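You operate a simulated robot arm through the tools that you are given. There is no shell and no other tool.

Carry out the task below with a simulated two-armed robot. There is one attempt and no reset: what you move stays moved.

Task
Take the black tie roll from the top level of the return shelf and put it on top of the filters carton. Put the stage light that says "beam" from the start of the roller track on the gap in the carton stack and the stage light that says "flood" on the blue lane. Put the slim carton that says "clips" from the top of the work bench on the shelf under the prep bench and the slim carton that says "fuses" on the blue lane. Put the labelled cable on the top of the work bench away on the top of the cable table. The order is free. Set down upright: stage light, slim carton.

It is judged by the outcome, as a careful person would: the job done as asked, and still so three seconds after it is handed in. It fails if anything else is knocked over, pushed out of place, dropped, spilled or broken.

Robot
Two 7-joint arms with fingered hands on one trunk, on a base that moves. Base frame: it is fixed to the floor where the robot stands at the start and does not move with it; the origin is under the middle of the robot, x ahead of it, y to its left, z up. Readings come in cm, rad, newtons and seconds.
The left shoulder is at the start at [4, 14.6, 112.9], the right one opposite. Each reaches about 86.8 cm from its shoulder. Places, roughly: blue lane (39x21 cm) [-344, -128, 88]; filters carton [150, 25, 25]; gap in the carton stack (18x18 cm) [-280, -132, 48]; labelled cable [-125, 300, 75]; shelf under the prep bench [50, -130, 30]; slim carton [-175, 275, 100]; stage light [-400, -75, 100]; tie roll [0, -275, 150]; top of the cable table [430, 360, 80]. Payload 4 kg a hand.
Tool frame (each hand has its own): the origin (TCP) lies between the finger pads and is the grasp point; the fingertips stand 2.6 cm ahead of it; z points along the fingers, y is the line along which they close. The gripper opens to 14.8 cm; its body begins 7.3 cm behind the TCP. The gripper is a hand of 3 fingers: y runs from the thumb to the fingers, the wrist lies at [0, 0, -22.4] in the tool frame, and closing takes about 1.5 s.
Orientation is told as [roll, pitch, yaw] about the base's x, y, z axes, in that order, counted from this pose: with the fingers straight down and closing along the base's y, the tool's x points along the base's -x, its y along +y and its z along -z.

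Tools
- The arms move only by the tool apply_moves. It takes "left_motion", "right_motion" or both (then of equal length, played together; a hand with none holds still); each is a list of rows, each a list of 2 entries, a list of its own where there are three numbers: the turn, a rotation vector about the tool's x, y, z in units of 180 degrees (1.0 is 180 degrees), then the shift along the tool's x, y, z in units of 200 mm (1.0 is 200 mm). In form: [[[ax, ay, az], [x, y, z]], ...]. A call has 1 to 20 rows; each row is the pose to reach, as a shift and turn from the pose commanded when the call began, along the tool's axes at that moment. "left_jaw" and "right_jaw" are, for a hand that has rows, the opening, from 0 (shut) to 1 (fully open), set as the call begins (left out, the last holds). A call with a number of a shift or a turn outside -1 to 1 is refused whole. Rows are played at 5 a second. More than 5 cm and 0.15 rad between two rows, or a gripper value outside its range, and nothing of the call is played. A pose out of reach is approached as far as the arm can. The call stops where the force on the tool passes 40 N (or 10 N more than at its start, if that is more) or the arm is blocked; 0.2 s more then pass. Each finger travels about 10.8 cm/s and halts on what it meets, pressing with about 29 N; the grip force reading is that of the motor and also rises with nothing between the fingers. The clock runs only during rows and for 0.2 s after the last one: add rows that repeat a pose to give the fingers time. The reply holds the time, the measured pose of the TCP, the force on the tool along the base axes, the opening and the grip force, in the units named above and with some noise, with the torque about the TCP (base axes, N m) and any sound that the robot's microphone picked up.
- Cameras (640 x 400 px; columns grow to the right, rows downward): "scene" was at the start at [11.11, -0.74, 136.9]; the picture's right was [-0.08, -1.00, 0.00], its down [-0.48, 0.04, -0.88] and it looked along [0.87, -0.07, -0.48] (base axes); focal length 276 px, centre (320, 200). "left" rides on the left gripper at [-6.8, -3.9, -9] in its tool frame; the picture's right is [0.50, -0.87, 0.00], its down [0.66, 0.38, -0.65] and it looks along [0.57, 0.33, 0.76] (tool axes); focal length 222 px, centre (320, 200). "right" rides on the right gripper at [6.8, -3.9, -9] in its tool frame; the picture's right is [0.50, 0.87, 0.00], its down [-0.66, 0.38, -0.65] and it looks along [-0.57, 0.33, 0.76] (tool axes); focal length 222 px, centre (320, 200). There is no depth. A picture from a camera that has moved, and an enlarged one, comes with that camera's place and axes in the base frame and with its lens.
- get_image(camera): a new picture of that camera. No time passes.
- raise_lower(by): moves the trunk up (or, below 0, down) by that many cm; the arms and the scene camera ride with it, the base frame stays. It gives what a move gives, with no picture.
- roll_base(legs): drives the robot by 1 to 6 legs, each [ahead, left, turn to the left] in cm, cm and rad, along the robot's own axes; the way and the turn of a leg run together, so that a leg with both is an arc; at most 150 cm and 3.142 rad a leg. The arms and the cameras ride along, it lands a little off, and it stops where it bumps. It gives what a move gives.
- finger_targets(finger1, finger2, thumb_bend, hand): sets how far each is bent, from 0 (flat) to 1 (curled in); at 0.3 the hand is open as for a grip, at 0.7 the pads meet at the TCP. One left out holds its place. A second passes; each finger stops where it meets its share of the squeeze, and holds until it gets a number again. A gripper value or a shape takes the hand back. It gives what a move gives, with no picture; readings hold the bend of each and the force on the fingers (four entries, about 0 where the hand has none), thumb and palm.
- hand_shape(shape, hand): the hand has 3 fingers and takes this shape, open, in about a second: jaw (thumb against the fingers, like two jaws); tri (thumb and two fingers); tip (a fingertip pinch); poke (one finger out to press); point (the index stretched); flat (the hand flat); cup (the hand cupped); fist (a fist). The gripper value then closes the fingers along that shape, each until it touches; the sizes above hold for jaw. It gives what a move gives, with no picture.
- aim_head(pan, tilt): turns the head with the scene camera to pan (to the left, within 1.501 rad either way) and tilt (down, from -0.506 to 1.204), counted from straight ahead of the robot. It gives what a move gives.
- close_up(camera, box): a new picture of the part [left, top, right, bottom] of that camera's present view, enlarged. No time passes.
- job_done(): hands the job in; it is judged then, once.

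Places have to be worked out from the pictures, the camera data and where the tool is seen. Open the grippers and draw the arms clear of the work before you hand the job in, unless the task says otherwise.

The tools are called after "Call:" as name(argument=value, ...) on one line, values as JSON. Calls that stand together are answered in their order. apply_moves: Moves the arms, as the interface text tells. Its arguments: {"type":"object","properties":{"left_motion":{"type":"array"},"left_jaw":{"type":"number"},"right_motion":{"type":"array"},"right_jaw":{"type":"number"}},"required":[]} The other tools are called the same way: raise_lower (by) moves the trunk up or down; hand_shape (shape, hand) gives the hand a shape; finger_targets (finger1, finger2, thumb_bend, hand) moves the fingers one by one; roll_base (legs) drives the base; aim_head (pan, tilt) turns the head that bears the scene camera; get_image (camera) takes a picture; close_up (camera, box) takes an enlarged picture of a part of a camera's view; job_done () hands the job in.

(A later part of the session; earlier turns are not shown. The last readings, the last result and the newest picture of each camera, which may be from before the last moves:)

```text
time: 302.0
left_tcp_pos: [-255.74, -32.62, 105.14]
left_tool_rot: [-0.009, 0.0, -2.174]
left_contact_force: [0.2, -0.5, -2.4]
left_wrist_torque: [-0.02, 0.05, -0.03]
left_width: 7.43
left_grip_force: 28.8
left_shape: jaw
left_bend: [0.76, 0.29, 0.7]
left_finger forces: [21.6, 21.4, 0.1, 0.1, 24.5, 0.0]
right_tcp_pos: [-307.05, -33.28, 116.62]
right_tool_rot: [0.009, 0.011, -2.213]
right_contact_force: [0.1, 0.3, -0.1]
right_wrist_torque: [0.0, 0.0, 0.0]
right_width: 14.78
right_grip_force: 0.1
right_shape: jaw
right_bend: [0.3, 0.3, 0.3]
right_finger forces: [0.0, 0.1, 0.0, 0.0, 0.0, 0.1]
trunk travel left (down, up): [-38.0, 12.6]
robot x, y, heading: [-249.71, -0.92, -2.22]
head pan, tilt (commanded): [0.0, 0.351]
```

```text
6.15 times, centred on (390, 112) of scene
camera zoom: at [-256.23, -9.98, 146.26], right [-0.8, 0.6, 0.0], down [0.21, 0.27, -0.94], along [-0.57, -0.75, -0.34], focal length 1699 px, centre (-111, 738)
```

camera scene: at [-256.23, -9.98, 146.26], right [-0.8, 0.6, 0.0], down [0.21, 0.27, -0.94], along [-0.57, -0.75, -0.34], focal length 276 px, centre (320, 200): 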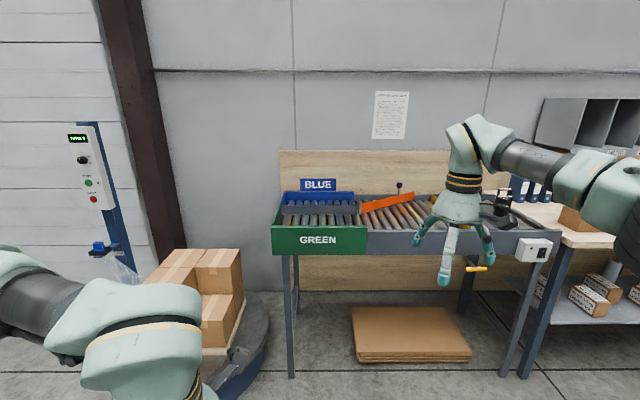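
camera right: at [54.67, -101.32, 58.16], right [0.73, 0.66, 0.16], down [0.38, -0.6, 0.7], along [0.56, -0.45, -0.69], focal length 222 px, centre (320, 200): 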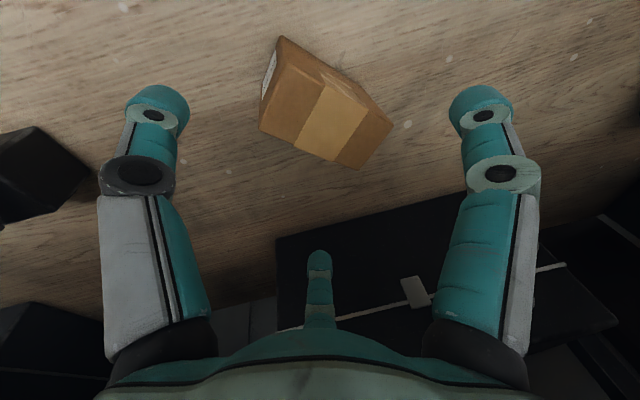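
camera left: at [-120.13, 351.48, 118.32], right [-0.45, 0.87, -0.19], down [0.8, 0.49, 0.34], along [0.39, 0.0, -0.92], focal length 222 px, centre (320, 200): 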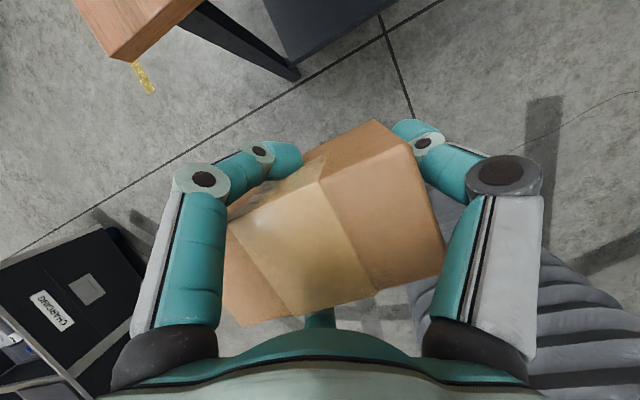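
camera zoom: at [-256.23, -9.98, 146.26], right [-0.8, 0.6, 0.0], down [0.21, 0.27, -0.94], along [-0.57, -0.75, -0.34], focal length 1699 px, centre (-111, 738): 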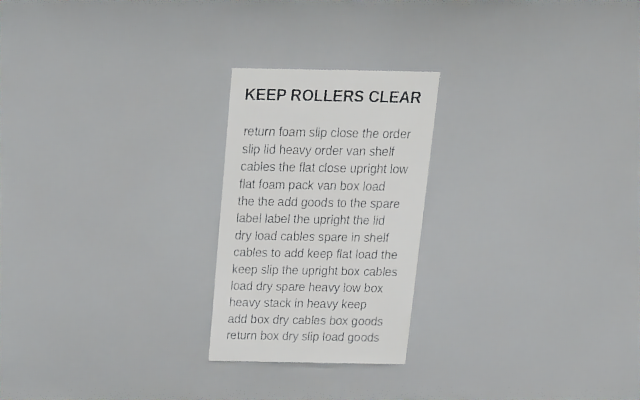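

The blue lane is about 39 cm behind the track's front edge, so I need to get close. I'll sidestep right and come nearer, then lift the right hand out of view to see the stage lights.

Call:
roll_base(legs=[[0, -18, 0], [45, 0, 0]])

Call:
apply_moves(right_motion=[[[0, 0, 0], [0.2, -0.08, -0.05]], [[0, 0, 0], [0.4, -0.16, -0.1]], [[0, 0, 0], [0.6, -0.24, -0.15]], [[0, 0, 0], [0.8, -0.32, -0.2]], [[0, 0, 0], [1.0, -0.4, -0.25]]])

Call:
aim_head(pan=-0.3, tilt=0.5)

Call:
get_image(camera="scene")

```text
time: 305.8
left_tcp_pos: [-296.92, -57.53, 105.23]
left_tool_rot: [-0.008, 0.0, -2.174]
left_contact_force: [0.4, 0.1, -2.4]
left_wrist_torque: [-0.02, 0.05, 0.0]
left_width: 7.44
left_grip_force: 29.2
left_shape: jaw
left_bend: [0.76, 0.29, 0.7]
left_finger forces: [21.7, 21.4, 0.1, 0.1, 24.4, 0.0]
right_tcp_pos: [-348.23, -58.26, 116.68]
right_tool_rot: [0.009, 0.011, -2.213]
right_contact_force: [0.1, 0.3, -1.0]
right_wrist_torque: [0.02, 0.01, 0.02]
right_width: 14.8
right_grip_force: 0.0
right_shape: jaw
right_bend: [0.3, 0.3, 0.3]
right_finger forces: [0.1, 0.0, 0.0, 0.1, 0.1, 0.1]
trunk travel left (down, up): [-38.0, 12.6]
robot x, y, heading: [-290.59, -25.63, -2.212]
head pan, tilt (commanded): [0.0, 0.351]
```

```text
time: 307.0
left_tcp_pos: [-296.97, -57.42, 105.18]
left_tool_rot: [-0.006, -0.002, -2.171]
left_contact_force: [-0.5, 0.6, -2.5]
left_wrist_torque: [-0.03, 0.04, 0.02]
left_width: 7.42
left_grip_force: 28.7
left_shape: jaw
left_bend: [0.76, 0.3, 0.7]
left_finger forces: [21.5, 21.5, 0.1, 0.0, 24.3, 0.0]
right_tcp_pos: [-342.83, -37.27, 121.73]
right_tool_rot: [0.009, 0.011, -2.211]
right_contact_force: [-0.1, 0.9, -0.7]
right_wrist_torque: [-0.05, 0.03, 0.01]
right_width: 14.78
right_grip_force: 0.1
right_shape: jaw
right_bend: [0.3, 0.3, 0.3]
right_finger forces: [0.0, 0.1, 0.0, 0.0, 0.0, 0.0]
trunk travel left (down, up): [-38.0, 12.6]
robot x, y, heading: [-290.64, -25.84, -2.214]
head pan, tilt (commanded): [0.0, 0.351]
```

```text
time: 307.8
left_tcp_pos: [-296.91, -57.64, 105.24]
left_tool_rot: [-0.008, 0.002, -2.174]
left_contact_force: [-0.3, -0.2, -3.4]
left_wrist_torque: [0.0, 0.07, 0.01]
left_width: 7.4
left_grip_force: 29.1
left_shape: jaw
left_bend: [0.76, 0.3, 0.7]
left_finger forces: [21.6, 21.5, 0.0, 0.0, 24.4, 0.0]
right_tcp_pos: [-342.98, -37.56, 121.65]
right_tool_rot: [0.008, 0.012, -2.214]
right_contact_force: [-0.3, 1.0, -0.2]
right_wrist_torque: [0.01, -0.06, -0.01]
right_width: 14.81
right_grip_force: 0.1
right_shape: jaw
right_bend: [0.3, 0.3, 0.3]
right_finger forces: [0.0, 0.0, 0.1, 0.0, 0.1, 0.0]
trunk travel left (down, up): [-38.0, 12.6]
robot x, y, heading: [-290.71, -25.59, -2.219]
head pan, tilt (commanded): [-0.3, 0.499]
```

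```text
taken
camera scene: at [-299.26, -32.92, 144.89], right [-0.59, 0.81, 0.0], down [0.39, 0.28, -0.88], along [-0.71, -0.51, -0.48], focal length 276 px, centre (320, 200)
```

scene: 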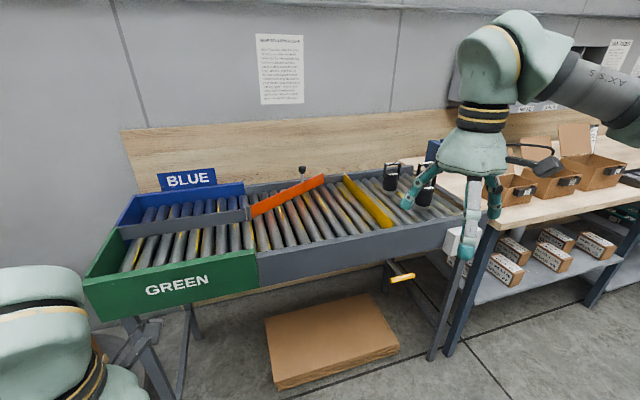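

Good view of the track. I'll zoom in on the blue lane and on the lights at the start.

Call:
close_up(camera="scene", box=[70, 150, 290, 310])

Call:
close_up(camera="scene", box=[330, 130, 490, 240])

```text
2.50 times, centred on (180, 230) of scene
camera zoom: at [-299.26, -32.92, 144.89], right [-0.59, 0.81, 0.0], down [0.39, 0.28, -0.88], along [-0.71, -0.51, -0.48], focal length 690 px, centre (670, 125)
```

zoom: 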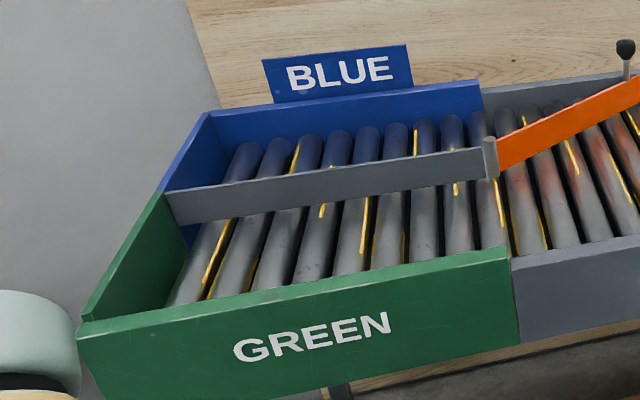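

```text
3.64 times, centred on (410, 185) of scene
camera zoom: at [-299.26, -32.92, 144.89], right [-0.59, 0.81, 0.0], down [0.39, 0.28, -0.88], along [-0.71, -0.51, -0.48], focal length 1004 px, centre (-7, 254)
```

zoom: 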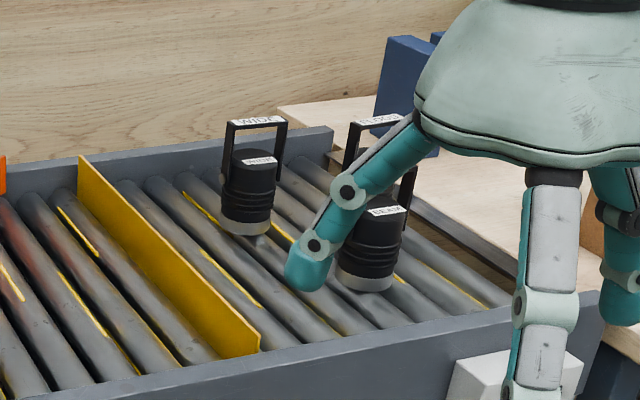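

The blue lane spans about 39 x 21 cm centred near (-342, -122); FUSES will go in its left half. I'll raise the left hand, tilt it to near the grasp angle, then close in on the track.

Call:
apply_moves(left_motion=[[[0, -0.03, 0], [-0.05, 0.05, -0.12]], [[0, -0.06, 0], [-0.1, 0.1, -0.25]], [[0, -0.09, 0], [-0.15, 0.15, -0.38]], [[0, -0.09, 0], [-0.15, 0.2, -0.45]]])

Call:
roll_base(legs=[[25, 0, 0]])

Call:
aim_head(pan=0.2, tilt=0.7)

Call:
get_image(camera="scene")

```text
time: 308.8
left_tcp_pos: [-295.56, -62.53, 114.4]
left_tool_rot: [-0.01, -0.279, -2.171]
left_contact_force: [0.9, -1.1, -3.2]
left_wrist_torque: [-0.01, 0.05, -0.02]
left_width: 7.41
left_grip_force: 29.4
left_shape: jaw
left_bend: [0.76, 0.3, 0.7]
left_finger forces: [21.2, 21.6, 0.0, 0.0, 24.3, 0.1]
left hand out of reach, approached as far as the arm can: row 1, 2, 3, 4
right_tcp_pos: [-342.82, -37.42, 121.63]
right_tool_rot: [0.009, 0.012, -2.214]
right_contact_force: [0.3, -0.1, -0.2]
right_wrist_torque: [0.02, 0.01, 0.0]
right_width: 14.8
right_grip_force: 0.0
right_shape: jaw
right_bend: [0.3, 0.3, 0.3]
right_finger forces: [0.0, 0.0, 0.0, 0.1, 0.1, 0.0]
trunk travel left (down, up): [-38.0, 12.6]
robot x, y, heading: [-290.38, -25.74, -2.211]
head pan, tilt (commanded): [-0.3, 0.499]
```

```text
time: 310.6
left_tcp_pos: [-310.45, -82.6, 114.48]
left_tool_rot: [-0.009, -0.281, -2.169]
left_contact_force: [0.5, 0.1, -1.8]
left_wrist_torque: [-0.02, 0.07, 0.0]
left_width: 7.41
left_grip_force: 29.2
left_shape: jaw
left_bend: [0.76, 0.3, 0.7]
left_finger forces: [21.1, 21.8, 0.0, 0.0, 24.4, 0.1]
right_tcp_pos: [-357.77, -57.41, 121.78]
right_tool_rot: [0.01, 0.011, -2.212]
right_contact_force: [-1.2, 0.3, -0.2]
right_wrist_torque: [0.0, -0.05, 0.03]
right_width: 14.76
right_grip_force: 0.0
right_shape: jaw
right_bend: [0.3, 0.3, 0.3]
right_finger forces: [0.0, 0.0, 0.0, 0.0, 0.0, 0.0]
trunk travel left (down, up): [-38.0, 12.6]
robot x, y, heading: [-305.9, -45.73, -2.219]
head pan, tilt (commanded): [-0.3, 0.499]
```

```text
time: 311.5
left_tcp_pos: [-310.62, -82.52, 114.36]
left_tool_rot: [-0.01, -0.279, -2.168]
left_contact_force: [-0.4, -0.3, -2.8]
left_wrist_torque: [0.0, 0.06, -0.02]
left_width: 7.4
left_grip_force: 28.8
left_shape: jaw
left_bend: [0.76, 0.3, 0.7]
left_finger forces: [21.1, 21.7, 0.1, 0.0, 24.3, 0.0]
right_tcp_pos: [-357.79, -57.57, 121.68]
right_tool_rot: [0.009, 0.012, -2.21]
right_contact_force: [0.3, 0.6, -0.3]
right_wrist_torque: [0.01, -0.02, -0.01]
right_width: 14.81
right_grip_force: 0.1
right_shape: jaw
right_bend: [0.3, 0.3, 0.3]
right_finger forces: [0.0, 0.1, 0.0, 0.0, 0.0, 0.0]
trunk travel left (down, up): [-38.0, 12.6]
robot x, y, heading: [-305.88, -46.0, -2.214]
head pan, tilt (commanded): [0.201, 0.7]
```

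```text
taken
camera scene: at [-310.54, -55.18, 143.12], right [-0.9, 0.43, 0.0], down [0.28, 0.58, -0.77], along [-0.33, -0.69, -0.64], focal length 276 px, centre (320, 200)
```

scene: 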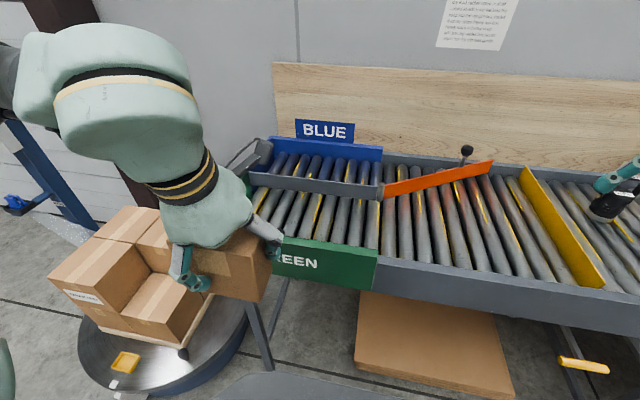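

The lane corners are consistent between views; FUSES target is about (-335.6, -128.1). Moving 15 cm closer, then extending the left arm over the lane.

Call:
roll_base(legs=[[15, 0, 0]])

Call:
apply_moves(left_motion=[[[0, 0, 0], [-0.19, 0.04, 0.055]], [[0, 0, 0], [-0.38, 0.09, 0.11]], [[0, 0, 0], [-0.57, 0.14, 0.165]], [[0, 0, 0], [-0.77, 0.19, 0.22]], [[0, 0, 0], [-0.96, 0.24, 0.275]], [[0, 0, 0], [-0.96, 0.24, 0.275]]])

Call:
get_image(camera="scene")

Call:
get_image(camera="left")

```text
time: 312.9
left_tcp_pos: [-319.27, -94.21, 114.39]
left_tool_rot: [-0.008, -0.281, -2.171]
left_contact_force: [0.2, 0.3, -2.5]
left_wrist_torque: [0.02, 0.05, -0.02]
left_width: 7.41
left_grip_force: 28.6
left_shape: jaw
left_bend: [0.76, 0.3, 0.7]
left_finger forces: [21.2, 21.7, 0.0, 0.1, 24.4, 0.0]
right_tcp_pos: [-366.53, -69.24, 121.79]
right_tool_rot: [0.011, 0.008, -2.209]
right_contact_force: [-0.2, 0.1, 0.3]
right_wrist_torque: [0.01, 0.0, 0.01]
right_width: 14.79
right_grip_force: 0.1
right_shape: jaw
right_bend: [0.3, 0.3, 0.3]
right_finger forces: [0.1, 0.0, 0.0, 0.0, 0.1, 0.1]
trunk travel left (down, up): [-38.0, 12.6]
robot x, y, heading: [-314.63, -57.72, -2.215]
head pan, tilt (commanded): [0.201, 0.7]
```

```text
time: 314.3
left_tcp_pos: [-326.76, -113.93, 114.35]
left_tool_rot: [-0.008, -0.281, -2.169]
left_contact_force: [0.0, 0.3, -3.2]
left_wrist_torque: [-0.02, 0.05, -0.02]
left_width: 7.36
left_grip_force: 29.5
left_shape: jaw
left_bend: [0.76, 0.3, 0.7]
left_finger forces: [21.2, 21.7, 0.0, 0.0, 24.0, 0.0]
right_tcp_pos: [-366.71, -69.39, 121.63]
right_tool_rot: [0.01, 0.01, -2.211]
right_contact_force: [0.2, -0.3, -0.1]
right_wrist_torque: [0.03, -0.01, -0.01]
right_width: 14.81
right_grip_force: 0.1
right_shape: jaw
right_bend: [0.3, 0.3, 0.3]
right_finger forces: [0.0, 0.0, 0.0, 0.0, 0.0, 0.0]
trunk travel left (down, up): [-38.0, 12.6]
robot x, y, heading: [-314.35, -57.72, -2.212]
head pan, tilt (commanded): [0.201, 0.7]
```

```text
taken
camera scene: at [-319.45, -67.09, 143.12], right [-0.9, 0.43, 0.0], down [0.28, 0.58, -0.76], along [-0.33, -0.69, -0.64], focal length 276 px, centre (320, 200)
```

scene: 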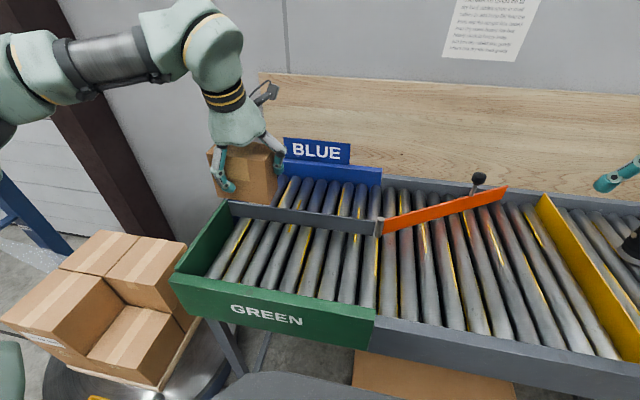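

```text
taken
camera left: at [-332.21, -115.09, 124.96], right [-0.44, 0.89, -0.13], down [0.77, 0.45, 0.45], along [0.45, 0.1, -0.89], focal length 222 px, centre (320, 200)
```

left: 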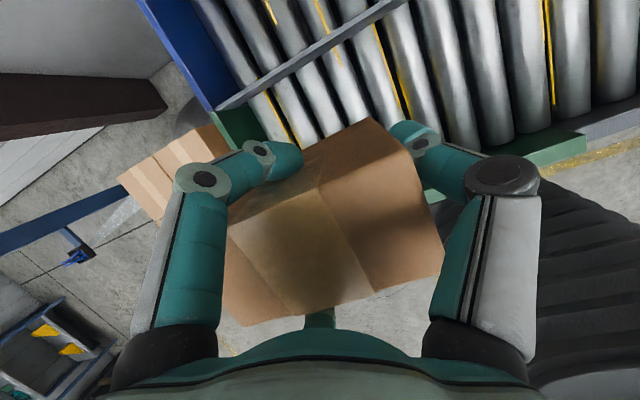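

The carton hangs nearly upright. I'll move it forward over the blue lane's left half and check from both cameras.

Call:
apply_moves(left_motion=[[[0, 0, 0], [-0.2, 0.01, 0.058]], [[0, 0, 0], [-0.4, 0.018, 0.116]], [[0, 0, 0], [-0.6, 0.028, 0.173]], [[0, 0, 0], [-0.8, 0.037, 0.231]], [[0, 0, 0], [-0.8, 0.037, 0.231]]])

Call:
close_up(camera="scene", box=[180, 60, 420, 260])

Call:
get_image(camera="left")

```text
time: 315.5
left_tcp_pos: [-335.59, -127.94, 114.37]
left_tool_rot: [-0.008, -0.279, -2.171]
left_contact_force: [0.0, -0.1, -2.4]
left_wrist_torque: [0.0, 0.04, -0.01]
left_width: 7.28
left_grip_force: 29.0
left_shape: jaw
left_bend: [0.76, 0.3, 0.7]
left_finger forces: [21.3, 21.9, 0.1, 0.0, 23.8, 0.0]
right_tcp_pos: [-366.68, -69.38, 121.73]
right_tool_rot: [0.01, 0.011, -2.211]
right_contact_force: [1.2, -0.7, -0.7]
right_wrist_torque: [0.02, 0.01, 0.0]
right_width: 14.8
right_grip_force: 0.1
right_shape: jaw
right_bend: [0.3, 0.3, 0.3]
right_finger forces: [0.0, 0.0, 0.1, 0.1, 0.0, 0.0]
trunk travel left (down, up): [-38.0, 12.6]
robot x, y, heading: [-314.38, -57.72, -2.214]
head pan, tilt (commanded): [0.201, 0.7]
```

```text
2.00 times, centred on (300, 160) of scene
camera zoom: at [-319.38, -67.11, 143.12], right [-0.9, 0.43, 0.0], down [0.28, 0.58, -0.76], along [-0.33, -0.69, -0.64], focal length 552 px, centre (360, 280)
```

zoom: 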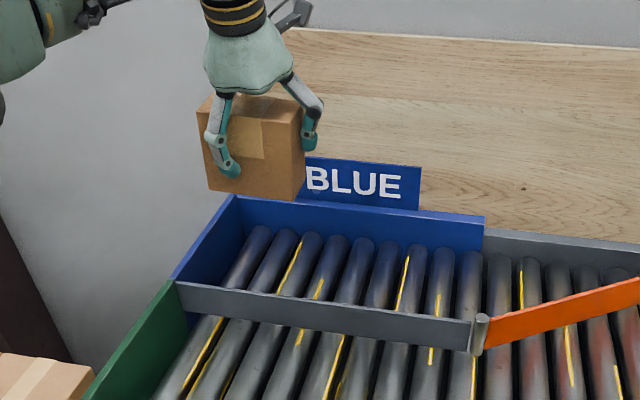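

```text
taken
camera left: at [-340.94, -129.17, 124.9], right [-0.44, 0.89, -0.13], down [0.77, 0.45, 0.44], along [0.45, 0.1, -0.89], focal length 222 px, centre (320, 200)
```

left: 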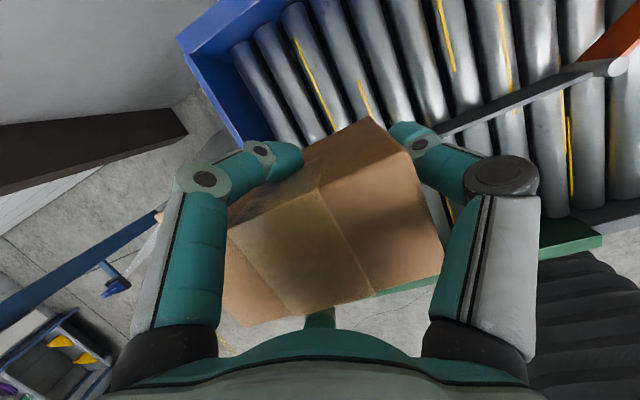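

The carton is over the lane with about 10 cm to each wall. Descending to just above the rollers.

Call:
apply_moves(left_motion=[[[0, 0, 0], [0.055, 0, 0.192]], [[0, 0, 0], [0.11, 0, 0.384]], [[0, 0, 0], [0.166, 0, 0.577]], [[0, 0, 0], [0.207, 0, 0.72]], [[0, 0, 0], [0.207, 0, 0.72]]])

Call:
close_up(camera="scene", box=[180, 80, 420, 260])

Call:
get_image(camera="left")

```text
time: 316.7
left_tcp_pos: [-335.64, -127.71, 99.26]
left_tool_rot: [-0.009, -0.279, -2.17]
left_contact_force: [-0.6, 0.4, -2.8]
left_wrist_torque: [-0.01, 0.04, 0.02]
left_width: 7.32
left_grip_force: 29.0
left_shape: jaw
left_bend: [0.76, 0.3, 0.7]
left_finger forces: [21.1, 21.5, 0.0, 0.0, 23.6, 0.0]
right_tcp_pos: [-366.69, -69.37, 121.64]
right_tool_rot: [0.008, 0.011, -2.214]
right_contact_force: [0.2, -0.7, -0.6]
right_wrist_torque: [-0.03, -0.01, -0.02]
right_width: 14.79
right_grip_force: 0.1
right_shape: jaw
right_bend: [0.3, 0.3, 0.3]
right_finger forces: [0.0, 0.0, 0.0, 0.0, 0.0, 0.0]
trunk travel left (down, up): [-38.0, 12.6]
robot x, y, heading: [-314.58, -57.41, -2.212]
head pan, tilt (commanded): [0.201, 0.7]
```

```text
2.22 times, centred on (300, 170) of scene
camera zoom: at [-319.44, -67.1, 143.12], right [-0.9, 0.43, 0.0], down [0.28, 0.58, -0.76], along [-0.33, -0.69, -0.64], focal length 614 px, centre (364, 267)
```

zoom: 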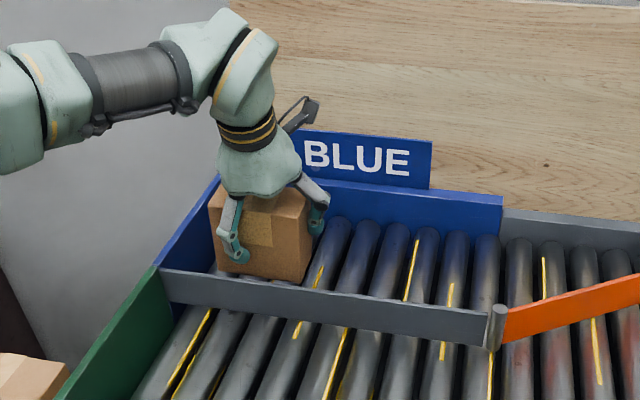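

```text
taken
camera left: at [-341.05, -129.04, 109.78], right [-0.44, 0.89, -0.13], down [0.77, 0.45, 0.44], along [0.45, 0.1, -0.89], focal length 222 px, centre (320, 200)
```

left: 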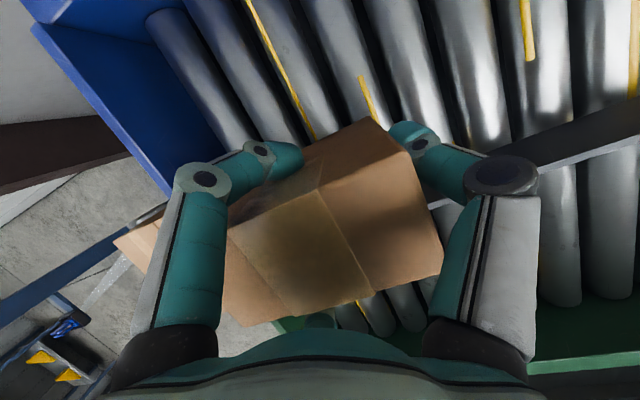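

The carton is inside the lane, a few centimetres above the rollers. Lowering gently while watching the force.

Call:
apply_moves(left_motion=[[[0, 0, 0], [0.014, 0, 0.048]], [[0, 0, 0], [0.025, 0, 0.087]], [[0, 0, 0], [0.036, 0, 0.125]]])

Call:
apply_moves(left_motion=[[[0, 0, 0], [0.004, 0, 0.015]], [[0, 0, 0], [0.008, 0, 0.029]]])

```text
time: 317.5
left_tcp_pos: [-335.8, -127.76, 96.64]
left_tool_rot: [-0.006, -0.279, -2.17]
left_contact_force: [-0.3, -0.1, -3.5]
left_wrist_torque: [0.0, 0.06, 0.01]
left_width: 7.29
left_grip_force: 29.1
left_shape: jaw
left_bend: [0.76, 0.3, 0.7]
left_finger forces: [21.2, 21.5, 0.1, 0.0, 23.6, 0.0]
right_tcp_pos: [-366.82, -69.54, 121.61]
right_tool_rot: [0.008, 0.011, -2.211]
right_contact_force: [0.2, 0.8, 0.1]
right_wrist_torque: [-0.03, -0.01, -0.03]
right_width: 14.81
right_grip_force: 0.1
right_shape: jaw
right_bend: [0.3, 0.3, 0.3]
right_finger forces: [0.1, 0.0, 0.0, 0.0, 0.0, 0.0]
trunk travel left (down, up): [-38.0, 12.6]
robot x, y, heading: [-314.78, -57.84, -2.211]
head pan, tilt (commanded): [0.201, 0.7]
```

```text
time: 318.1
left_tcp_pos: [-335.78, -127.75, 96.02]
left_tool_rot: [-0.009, -0.279, -2.169]
left_contact_force: [-0.2, 0.3, -2.6]
left_wrist_torque: [0.02, 0.07, 0.03]
left_width: 7.33
left_grip_force: 29.2
left_shape: jaw
left_bend: [0.76, 0.3, 0.7]
left_finger forces: [21.1, 21.5, 0.1, 0.0, 23.7, 0.1]
right_tcp_pos: [-366.82, -69.56, 121.76]
right_tool_rot: [0.01, 0.012, -2.212]
right_contact_force: [-0.1, 0.6, -0.5]
right_wrist_torque: [0.0, 0.01, 0.01]
right_width: 14.78
right_grip_force: 0.1
right_shape: jaw
right_bend: [0.3, 0.3, 0.3]
right_finger forces: [0.0, 0.0, 0.0, 0.0, 0.0, 0.1]
trunk travel left (down, up): [-38.0, 12.6]
robot x, y, heading: [-314.66, -57.66, -2.211]
head pan, tilt (commanded): [0.201, 0.7]
```

Still free at z=96.0. Continuing in small steps.

Call:
apply_moves(left_motion=[[[0, 0, 0], [0.004, 0, 0.015]], [[0, 0, 0], [0.008, 0, 0.029]]])

Call:
apply_moves(left_motion=[[[0, 0, 0], [0.004, 0, 0.015]], [[0, 0, 0], [0.008, 0, 0.029]]])

Call:
get_image(camera="left")

Call:
close_up(camera="scene", box=[180, 80, 420, 260])

```text
time: 318.7
left_tcp_pos: [-335.82, -127.69, 95.73]
left_tool_rot: [-0.006, -0.281, -2.17]
left_contact_force: [-1.7, -2.8, 6.9]
left_wrist_torque: [0.26, -0.6, -0.11]
left_width: 7.29
left_grip_force: 28.9
left_shape: jaw
left_bend: [0.76, 0.3, 0.7]
left_finger forces: [24.1, 34.9, 0.1, 0.0, 24.3, 0.1]
right_tcp_pos: [-366.78, -69.37, 121.57]
right_tool_rot: [0.01, 0.011, -2.211]
right_contact_force: [0.4, 0.2, -0.8]
right_wrist_torque: [0.01, -0.02, 0.01]
right_width: 14.8
right_grip_force: 0.1
right_shape: jaw
right_bend: [0.3, 0.3, 0.3]
right_finger forces: [0.0, 0.0, 0.1, 0.0, 0.1, 0.0]
trunk travel left (down, up): [-38.0, 12.6]
robot x, y, heading: [-314.63, -57.7, -2.212]
head pan, tilt (commanded): [0.201, 0.7]
```

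```text
time: 319.3
left_tcp_pos: [-336.0, -127.86, 94.88]
left_tool_rot: [-0.008, -0.279, -2.168]
left_contact_force: [-5.1, -7.2, 13.8]
left_wrist_torque: [0.38, 0.16, -0.16]
left_width: 7.16
left_grip_force: 29.3
left_shape: jaw
left_bend: [0.76, 0.32, 0.69]
left_finger forces: [26.3, 33.7, 0.0, 0.0, 27.0, 0.0]
right_tcp_pos: [-366.85, -69.51, 121.62]
right_tool_rot: [0.01, 0.011, -2.211]
right_contact_force: [0.4, -0.7, -1.2]
right_wrist_torque: [0.04, 0.02, -0.02]
right_width: 14.78
right_grip_force: 0.0
right_shape: jaw
right_bend: [0.3, 0.3, 0.3]
right_finger forces: [0.0, 0.0, 0.0, 0.1, 0.0, 0.1]
trunk travel left (down, up): [-38.0, 12.6]
robot x, y, heading: [-314.38, -57.83, -2.211]
head pan, tilt (commanded): [0.201, 0.7]
```

```text
taken
camera left: at [-341.33, -129.14, 105.53], right [-0.44, 0.89, -0.13], down [0.77, 0.45, 0.44], along [0.45, 0.1, -0.89], focal length 222 px, centre (320, 200)
```

left: 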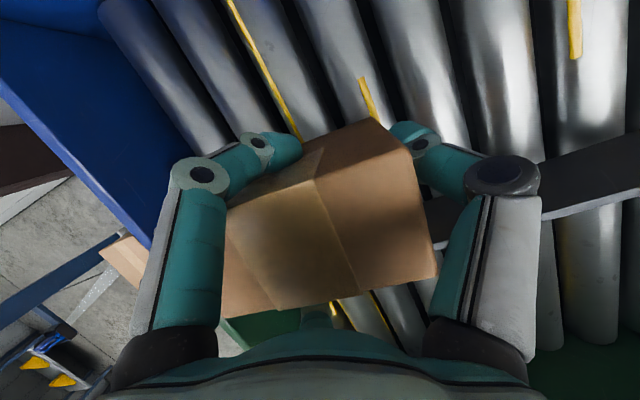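

```text
2.22 times, centred on (300, 170) of scene
camera zoom: at [-319.6, -67.21, 143.11], right [-0.9, 0.43, 0.0], down [0.28, 0.58, -0.76], along [-0.33, -0.69, -0.65], focal length 614 px, centre (364, 267)
```

zoom: 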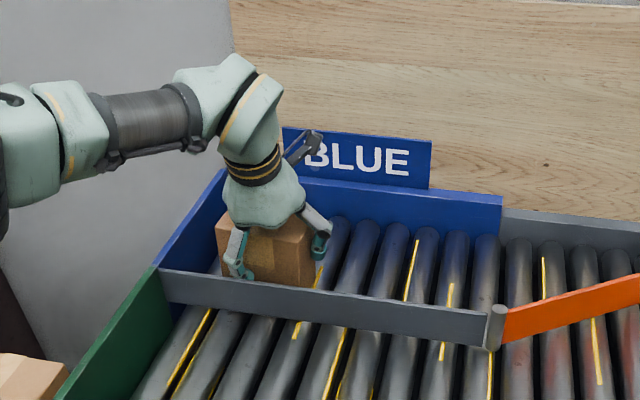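

The carton has touched and is levelling itself. One more small step down to seat it fully.

Call:
apply_moves(left_motion=[[[0, 0, 0], [0.003, 0, 0.01]], [[0, 0, 0], [0.005, 0, 0.018]]])

Call:
get_image(camera="left")

```text
time: 319.9
left_tcp_pos: [-335.91, -127.93, 94.8]
left_tool_rot: [-0.008, -0.286, -2.17]
left_contact_force: [-9.2, -12.1, 21.6]
left_wrist_torque: [0.52, -0.02, -0.08]
left_width: 7.1
left_grip_force: 29.3
left_shape: jaw
left_bend: [0.75, 0.33, 0.71]
left_finger forces: [27.3, 40.9, 0.0, 0.0, 26.6, 0.0]
right_tcp_pos: [-366.8, -69.29, 121.77]
right_tool_rot: [0.008, 0.009, -2.211]
right_contact_force: [-0.1, 0.4, -0.7]
right_wrist_torque: [0.02, 0.0, 0.03]
right_width: 14.78
right_grip_force: 0.1
right_shape: jaw
right_bend: [0.3, 0.3, 0.3]
right_finger forces: [0.0, 0.1, 0.0, 0.2, 0.0, 0.0]
trunk travel left (down, up): [-38.0, 12.6]
robot x, y, heading: [-314.65, -58.3, -2.212]
head pan, tilt (commanded): [0.201, 0.7]
```

```text
taken
camera left: at [-341.27, -129.04, 105.51], right [-0.44, 0.89, -0.13], down [0.77, 0.45, 0.44], along [0.45, 0.09, -0.89], focal length 222 px, centre (320, 200)
```

left: 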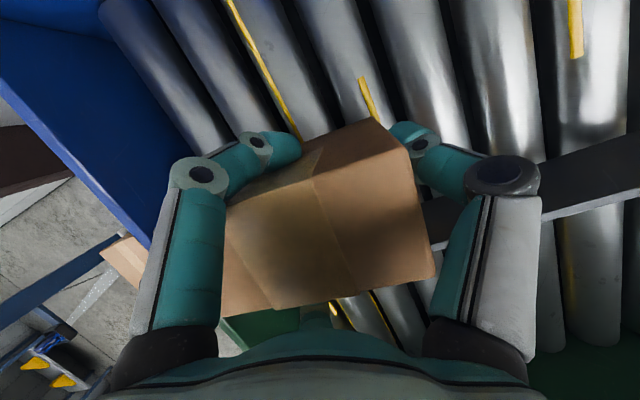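

By projecting the expected corners, the carton is upright within a degree or two. I'll relieve the load slightly and release.

Call:
apply_moves(left_motion=[[[0, 0, 0], [-0.004, 0, -0.015]], [[0, 0, 0], [-0.004, 0, -0.015]]])

Call:
apply_moves(left_motion=[[[0, 0, 0], [0, 0, 0]], [[0, 0, 0], [0, 0, 0]], [[0, 0, 0], [0, 0, 0]], [[0, 0, 0], [0, 0, 0]], [[0, 0, 0], [0, 0, 0]], [[0, 0, 0], [0, 0, 0]]], left_jaw=1.0)

Call:
get_image(camera="left")

Call:
close_up(camera="scene", box=[180, 80, 420, 260])

```text
time: 320.5
left_tcp_pos: [-335.96, -127.84, 94.97]
left_tool_rot: [-0.007, -0.281, -2.174]
left_contact_force: [-10.0, -12.7, 12.6]
left_wrist_torque: [0.24, 0.57, -0.08]
left_width: 7.12
left_grip_force: 28.7
left_shape: jaw
left_bend: [0.75, 0.33, 0.71]
left_finger forces: [27.1, 37.3, 0.0, 0.1, 26.9, 0.0]
right_tcp_pos: [-366.76, -69.39, 121.64]
right_tool_rot: [0.009, 0.012, -2.212]
right_contact_force: [0.9, -0.4, -0.1]
right_wrist_torque: [-0.02, 0.01, -0.02]
right_width: 14.78
right_grip_force: 0.0
right_shape: jaw
right_bend: [0.3, 0.3, 0.3]
right_finger forces: [0.0, 0.1, 0.0, 0.0, 0.0, 0.0]
trunk travel left (down, up): [-38.0, 12.6]
robot x, y, heading: [-314.4, -57.94, -2.211]
head pan, tilt (commanded): [0.201, 0.7]
```

```text
time: 321.9
left_tcp_pos: [-335.99, -127.85, 94.63]
left_tool_rot: [-0.007, -0.277, -2.17]
left_contact_force: [-9.5, -10.6, -1.4]
left_wrist_torque: [-0.17, 0.22, -0.38]
left_width: 14.78
left_grip_force: 0.1
left_shape: jaw
left_bend: [0.3, 0.41, 0.3]
left_finger forces: [0.1, 14.0, 0.0, 0.1, 0.1, 0.1]
right_tcp_pos: [-366.91, -69.67, 121.58]
right_tool_rot: [0.009, 0.013, -2.213]
right_contact_force: [0.4, -0.9, 0.3]
right_wrist_torque: [-0.04, 0.02, -0.01]
right_width: 14.8
right_grip_force: 0.1
right_shape: jaw
right_bend: [0.3, 0.3, 0.3]
right_finger forces: [0.0, 0.0, 0.1, 0.0, 0.0, 0.1]
trunk travel left (down, up): [-38.0, 12.6]
robot x, y, heading: [-314.63, -58.24, -2.212]
head pan, tilt (commanded): [0.201, 0.7]
```

```text
taken
camera left: at [-341.28, -129.19, 105.29], right [-0.44, 0.89, -0.13], down [0.77, 0.45, 0.45], along [0.46, 0.1, -0.88], focal length 222 px, centre (320, 200)
```

left: 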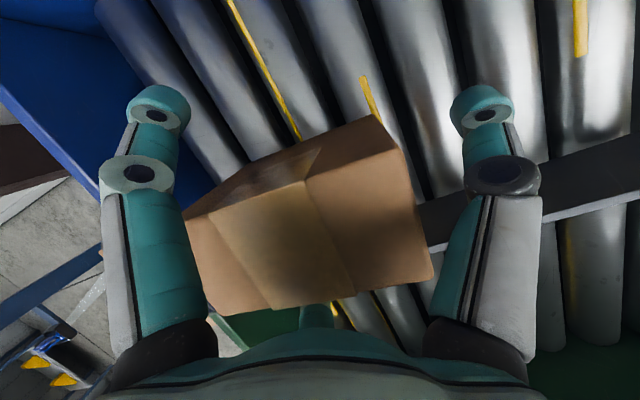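

```text
2.22 times, centred on (300, 170) of scene
camera zoom: at [-319.64, -67.33, 143.09], right [-0.9, 0.43, 0.0], down [0.28, 0.58, -0.76], along [-0.33, -0.69, -0.65], focal length 614 px, centre (364, 267)
```

zoom: 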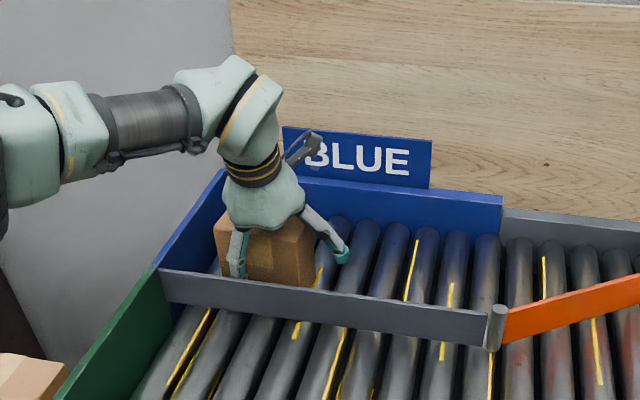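

The near finger is pressing against the lane divider rather than the carton, which is now free. I'll raise the hand straight up slowly.

Call:
apply_moves(left_motion=[[[0, 0, 0], [-0.014, 0, -0.048]], [[0, 0, 0], [-0.035, 0, -0.12]], [[0, 0, 0], [-0.069, 0, -0.24]], [[0, 0, 0], [-0.11, 0, -0.38]], [[0, 0, 0], [-0.166, 0, -0.577]]])

Call:
get_image(camera="left")

Call:
close_up(camera="scene", box=[180, 80, 420, 260])

```text
time: 323.1
left_tcp_pos: [-335.81, -127.91, 106.92]
left_tool_rot: [-0.006, -0.281, -2.169]
left_contact_force: [-0.2, 0.0, 0.7]
left_wrist_torque: [-0.03, -0.01, 0.0]
left_width: 14.78
left_grip_force: 0.0
left_shape: jaw
left_bend: [0.3, 0.3, 0.3]
left_finger forces: [0.0, 0.1, 0.1, 0.1, 0.0, 0.1]
right_tcp_pos: [-366.79, -69.33, 121.67]
right_tool_rot: [0.009, 0.011, -2.212]
right_contact_force: [-0.2, 0.2, 0.7]
right_wrist_torque: [-0.03, 0.0, -0.02]
right_width: 14.8
right_grip_force: 0.0
right_shape: jaw
right_bend: [0.3, 0.3, 0.3]
right_finger forces: [0.0, 0.1, 0.1, 0.2, 0.1, 0.1]
trunk travel left (down, up): [-38.0, 12.6]
robot x, y, heading: [-314.68, -57.77, -2.212]
head pan, tilt (commanded): [0.201, 0.7]
```

```text
taken
camera left: at [-341.09, -129.06, 117.46], right [-0.44, 0.89, -0.13], down [0.77, 0.45, 0.45], along [0.45, 0.1, -0.89], focal length 222 px, centre (320, 200)
```

left: 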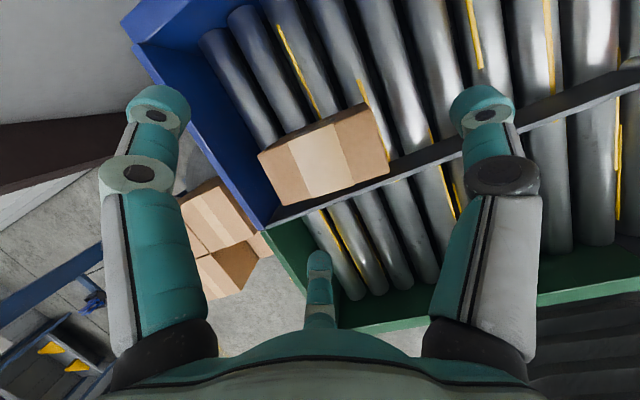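

```text
2.22 times, centred on (300, 170) of scene
camera zoom: at [-319.45, -66.99, 143.13], right [-0.9, 0.43, 0.0], down [0.28, 0.58, -0.77], along [-0.33, -0.69, -0.64], focal length 614 px, centre (364, 267)
```

zoom: 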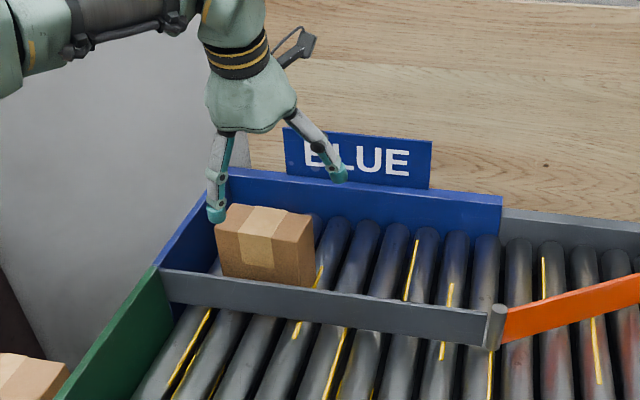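

FUSES stands upright in the blue lane. I'll draw the left arm back, then look at the lights at the track's start.

Call:
apply_moves(left_motion=[[[0, 0, 0], [-0.05, 0, -0.18]], [[0, 0, 0], [0.14, 0, -0.3]], [[0, 0, 0], [0.33, 0, -0.36]], [[0, 0, 0], [0.52, 0, -0.41]], [[0, 0, 0], [0.71, 0, -0.47]], [[0, 0, 0], [0.9, 0, -0.52]]])

Call:
apply_moves(left_motion=[[[0, 0.03, 0], [0.1, 0, -0.03]], [[0, 0.06, 0], [0.25, 0, -0.07]], [[0, 0.09, 0], [0.4, 0, -0.1]], [[0, 0.09, 0], [0.55, 0, -0.13]], [[0, 0.09, 0], [0.7, 0, -0.16]]])

Call:
aim_head(pan=-0.6, tilt=0.6)

Call:
get_image(camera="scene")

Call:
get_image(camera="right")

```text
time: 324.5
left_tcp_pos: [-324.11, -111.05, 112.0]
left_tool_rot: [-0.01, -0.28, -2.169]
left_contact_force: [0.8, 0.1, -0.4]
left_wrist_torque: [0.04, 0.0, 0.02]
left_width: 14.77
left_grip_force: 0.1
left_shape: jaw
left_bend: [0.3, 0.3, 0.3]
left_finger forces: [0.0, 0.1, 0.0, 0.0, 0.0, 0.0]
right_tcp_pos: [-366.73, -69.43, 121.67]
right_tool_rot: [0.009, 0.009, -2.211]
right_contact_force: [0.5, 0.3, 0.4]
right_wrist_torque: [0.01, 0.02, -0.04]
right_width: 14.78
right_grip_force: 0.0
right_shape: jaw
right_bend: [0.3, 0.3, 0.3]
right_finger forces: [0.1, 0.1, 0.0, 0.1, 0.1, 0.0]
trunk travel left (down, up): [-38.0, 12.6]
robot x, y, heading: [-314.51, -57.49, -2.209]
head pan, tilt (commanded): [0.201, 0.7]
```

```text
time: 325.7
left_tcp_pos: [-315.97, -99.23, 111.14]
left_tool_rot: [-0.008, 0.006, -2.17]
left_contact_force: [-0.4, 0.2, -0.4]
left_wrist_torque: [0.01, 0.01, 0.0]
left_width: 14.78
left_grip_force: 0.1
left_shape: jaw
left_bend: [0.3, 0.3, 0.3]
left_finger forces: [0.0, 0.1, 0.0, 0.0, 0.0, 0.0]
right_tcp_pos: [-366.54, -69.46, 121.71]
right_tool_rot: [0.008, 0.01, -2.211]
right_contact_force: [0.4, 0.7, -0.3]
right_wrist_torque: [0.01, 0.02, -0.01]
right_width: 14.8
right_grip_force: 0.1
right_shape: jaw
right_bend: [0.3, 0.3, 0.3]
right_finger forces: [0.0, 0.0, 0.1, 0.1, 0.0, 0.0]
trunk travel left (down, up): [-38.0, 12.6]
robot x, y, heading: [-314.68, -57.64, -2.213]
head pan, tilt (commanded): [0.201, 0.7]
```

```text
time: 326.8
left_tcp_pos: [-316.16, -99.37, 111.1]
left_tool_rot: [-0.006, 0.004, -2.171]
left_contact_force: [-0.4, 0.4, -0.2]
left_wrist_torque: [0.01, -0.05, 0.0]
left_width: 14.78
left_grip_force: 0.0
left_shape: jaw
left_bend: [0.3, 0.3, 0.3]
left_finger forces: [0.0, 0.1, 0.0, 0.0, 0.0, 0.0]
right_tcp_pos: [-366.68, -69.36, 121.66]
right_tool_rot: [0.01, 0.011, -2.211]
right_contact_force: [-0.5, -0.1, -0.5]
right_wrist_torque: [0.0, -0.01, 0.02]
right_width: 14.77
right_grip_force: 0.0
right_shape: jaw
right_bend: [0.3, 0.3, 0.3]
right_finger forces: [0.0, 0.0, 0.0, 0.0, 0.1, 0.0]
trunk travel left (down, up): [-38.0, 12.6]
robot x, y, heading: [-314.73, -57.93, -2.209]
head pan, tilt (commanded): [-0.6, 0.6]
```

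```text
taken
camera scene: at [-324.16, -62.25, 143.98], right [-0.32, 0.95, 0.0], down [0.53, 0.18, -0.82], along [-0.78, -0.27, -0.57], focal length 276 px, centre (320, 200)
```

scene: 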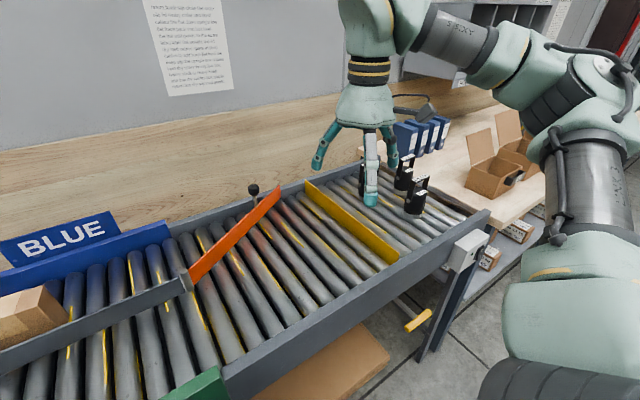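

```text
taken
camera right: at [-365.96, -61.63, 130.74], right [0.99, -0.12, 0.01], down [-0.1, -0.75, 0.65], along [-0.07, -0.65, -0.76], focal length 222 px, centre (320, 200)
```

right: 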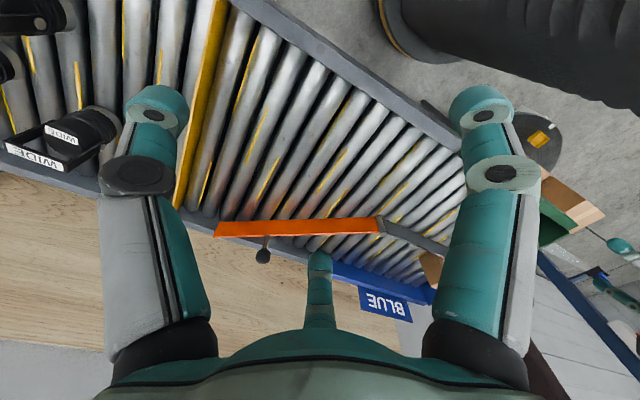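

I need to shift right to reach the lights. Backing off a bit, strafing right, then looking down at the start of the track.

Call:
roll_base(legs=[[-30, 0, 0], [0, -48, 0]])

Call:
aim_head(pan=-0.05, tilt=0.55)

Call:
get_image(camera="scene")

Call:
get_image(camera="right")

```text
time: 331.3
left_tcp_pos: [-335.89, -47.07, 110.98]
left_tool_rot: [-0.008, 0.003, -2.172]
left_contact_force: [0.0, -0.5, -0.3]
left_wrist_torque: [-0.01, 0.0, -0.05]
left_width: 14.78
left_grip_force: 0.1
left_shape: jaw
left_bend: [0.3, 0.3, 0.3]
left_finger forces: [0.1, 0.0, 0.0, 0.1, 0.0, 0.0]
right_tcp_pos: [-386.65, -17.09, 121.58]
right_tool_rot: [0.007, 0.01, -2.208]
right_contact_force: [-0.4, 0.0, -1.3]
right_wrist_torque: [0.01, -0.05, 0.01]
right_width: 14.8
right_grip_force: 0.0
right_shape: jaw
right_bend: [0.3, 0.3, 0.3]
right_finger forces: [0.0, 0.0, 0.0, 0.0, 0.0, 0.0]
trunk travel left (down, up): [-38.0, 12.6]
robot x, y, heading: [-334.52, -5.52, -2.213]
head pan, tilt (commanded): [-0.6, 0.6]
```

```text
time: 332.3
left_tcp_pos: [-336.04, -46.93, 111.08]
left_tool_rot: [-0.009, 0.004, -2.171]
left_contact_force: [0.3, -0.4, 0.0]
left_wrist_torque: [-0.02, -0.02, -0.02]
left_width: 14.79
left_grip_force: 0.0
left_shape: jaw
left_bend: [0.3, 0.3, 0.3]
left_finger forces: [0.1, 0.0, 0.0, 0.0, 0.1, 0.0]
right_tcp_pos: [-386.79, -17.24, 121.7]
right_tool_rot: [0.008, 0.011, -2.209]
right_contact_force: [-0.2, 0.1, 0.2]
right_wrist_torque: [-0.01, -0.01, 0.0]
right_width: 14.8
right_grip_force: 0.1
right_shape: jaw
right_bend: [0.3, 0.3, 0.3]
right_finger forces: [0.0, 0.0, 0.1, 0.0, 0.0, 0.0]
trunk travel left (down, up): [-38.0, 12.6]
robot x, y, heading: [-334.7, -5.64, -2.213]
head pan, tilt (commanded): [-0.051, 0.55]
```

```text
taken
camera scene: at [-341.49, -13.94, 144.43], right [-0.77, 0.64, 0.0], down [0.33, 0.4, -0.85], along [-0.55, -0.66, -0.52], focal length 276 px, centre (320, 200)
```

scene: 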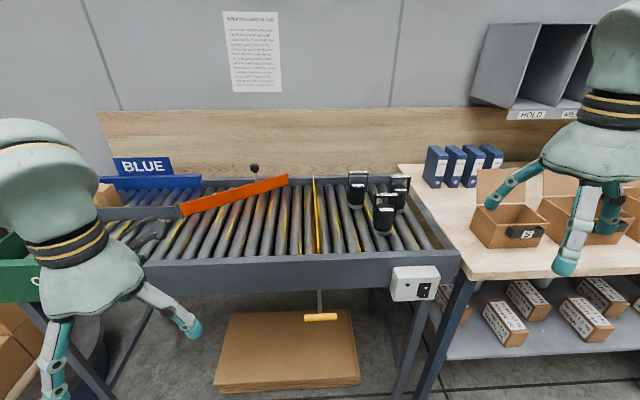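

```text
taken
camera right: at [-385.9, -9.28, 130.74], right [0.99, -0.12, 0.01], down [-0.1, -0.75, 0.65], along [-0.07, -0.65, -0.76], focal length 222 px, centre (320, 200)
```

right: 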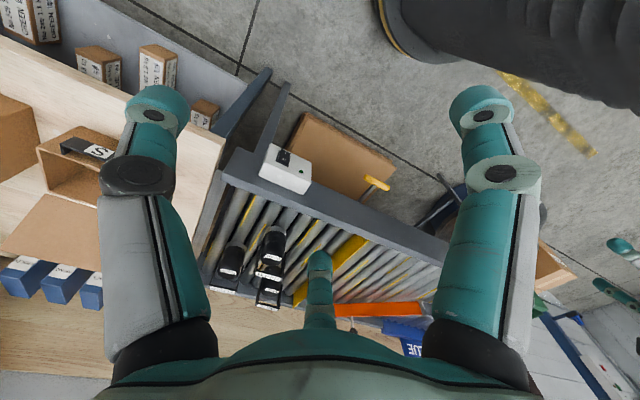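

Now three lights are visible at the start of the track. Zooming in to read their labels.

Call:
close_up(camera="scene", box=[320, 160, 440, 250])

Call:
close_up(camera="right", box=[190, 210, 310, 320])

```text
4.44 times, centred on (380, 205) of scene
camera zoom: at [-341.49, -13.94, 144.43], right [-0.77, 0.64, 0.0], down [0.33, 0.4, -0.85], along [-0.55, -0.66, -0.52], focal length 1227 px, centre (53, 178)
```

zoom: 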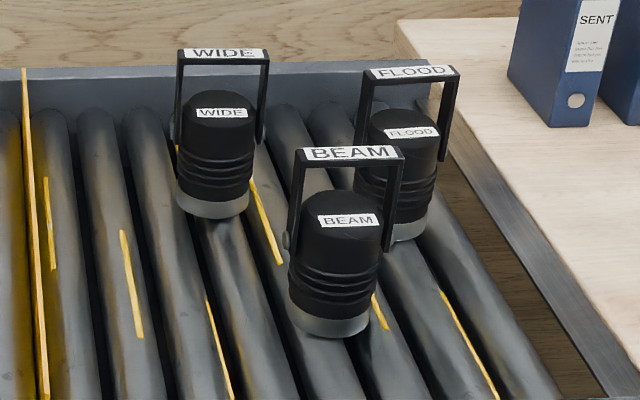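

```text
3.64 times, centred on (250, 265) of right
camera zoom: at [-385.9, -9.28, 130.74], right [0.99, -0.12, 0.01], down [-0.1, -0.75, 0.65], along [-0.07, -0.65, -0.76], focal length 808 px, centre (574, -36)
```

zoom: 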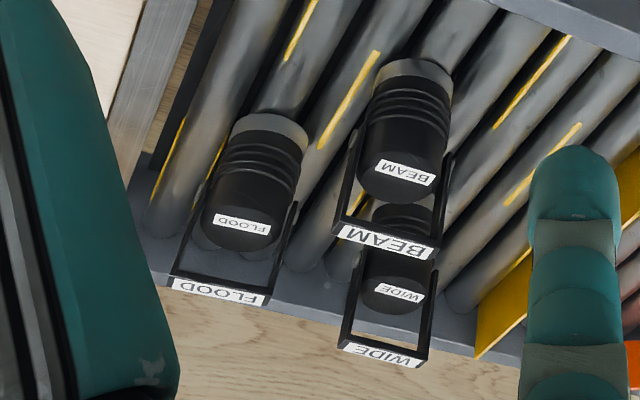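

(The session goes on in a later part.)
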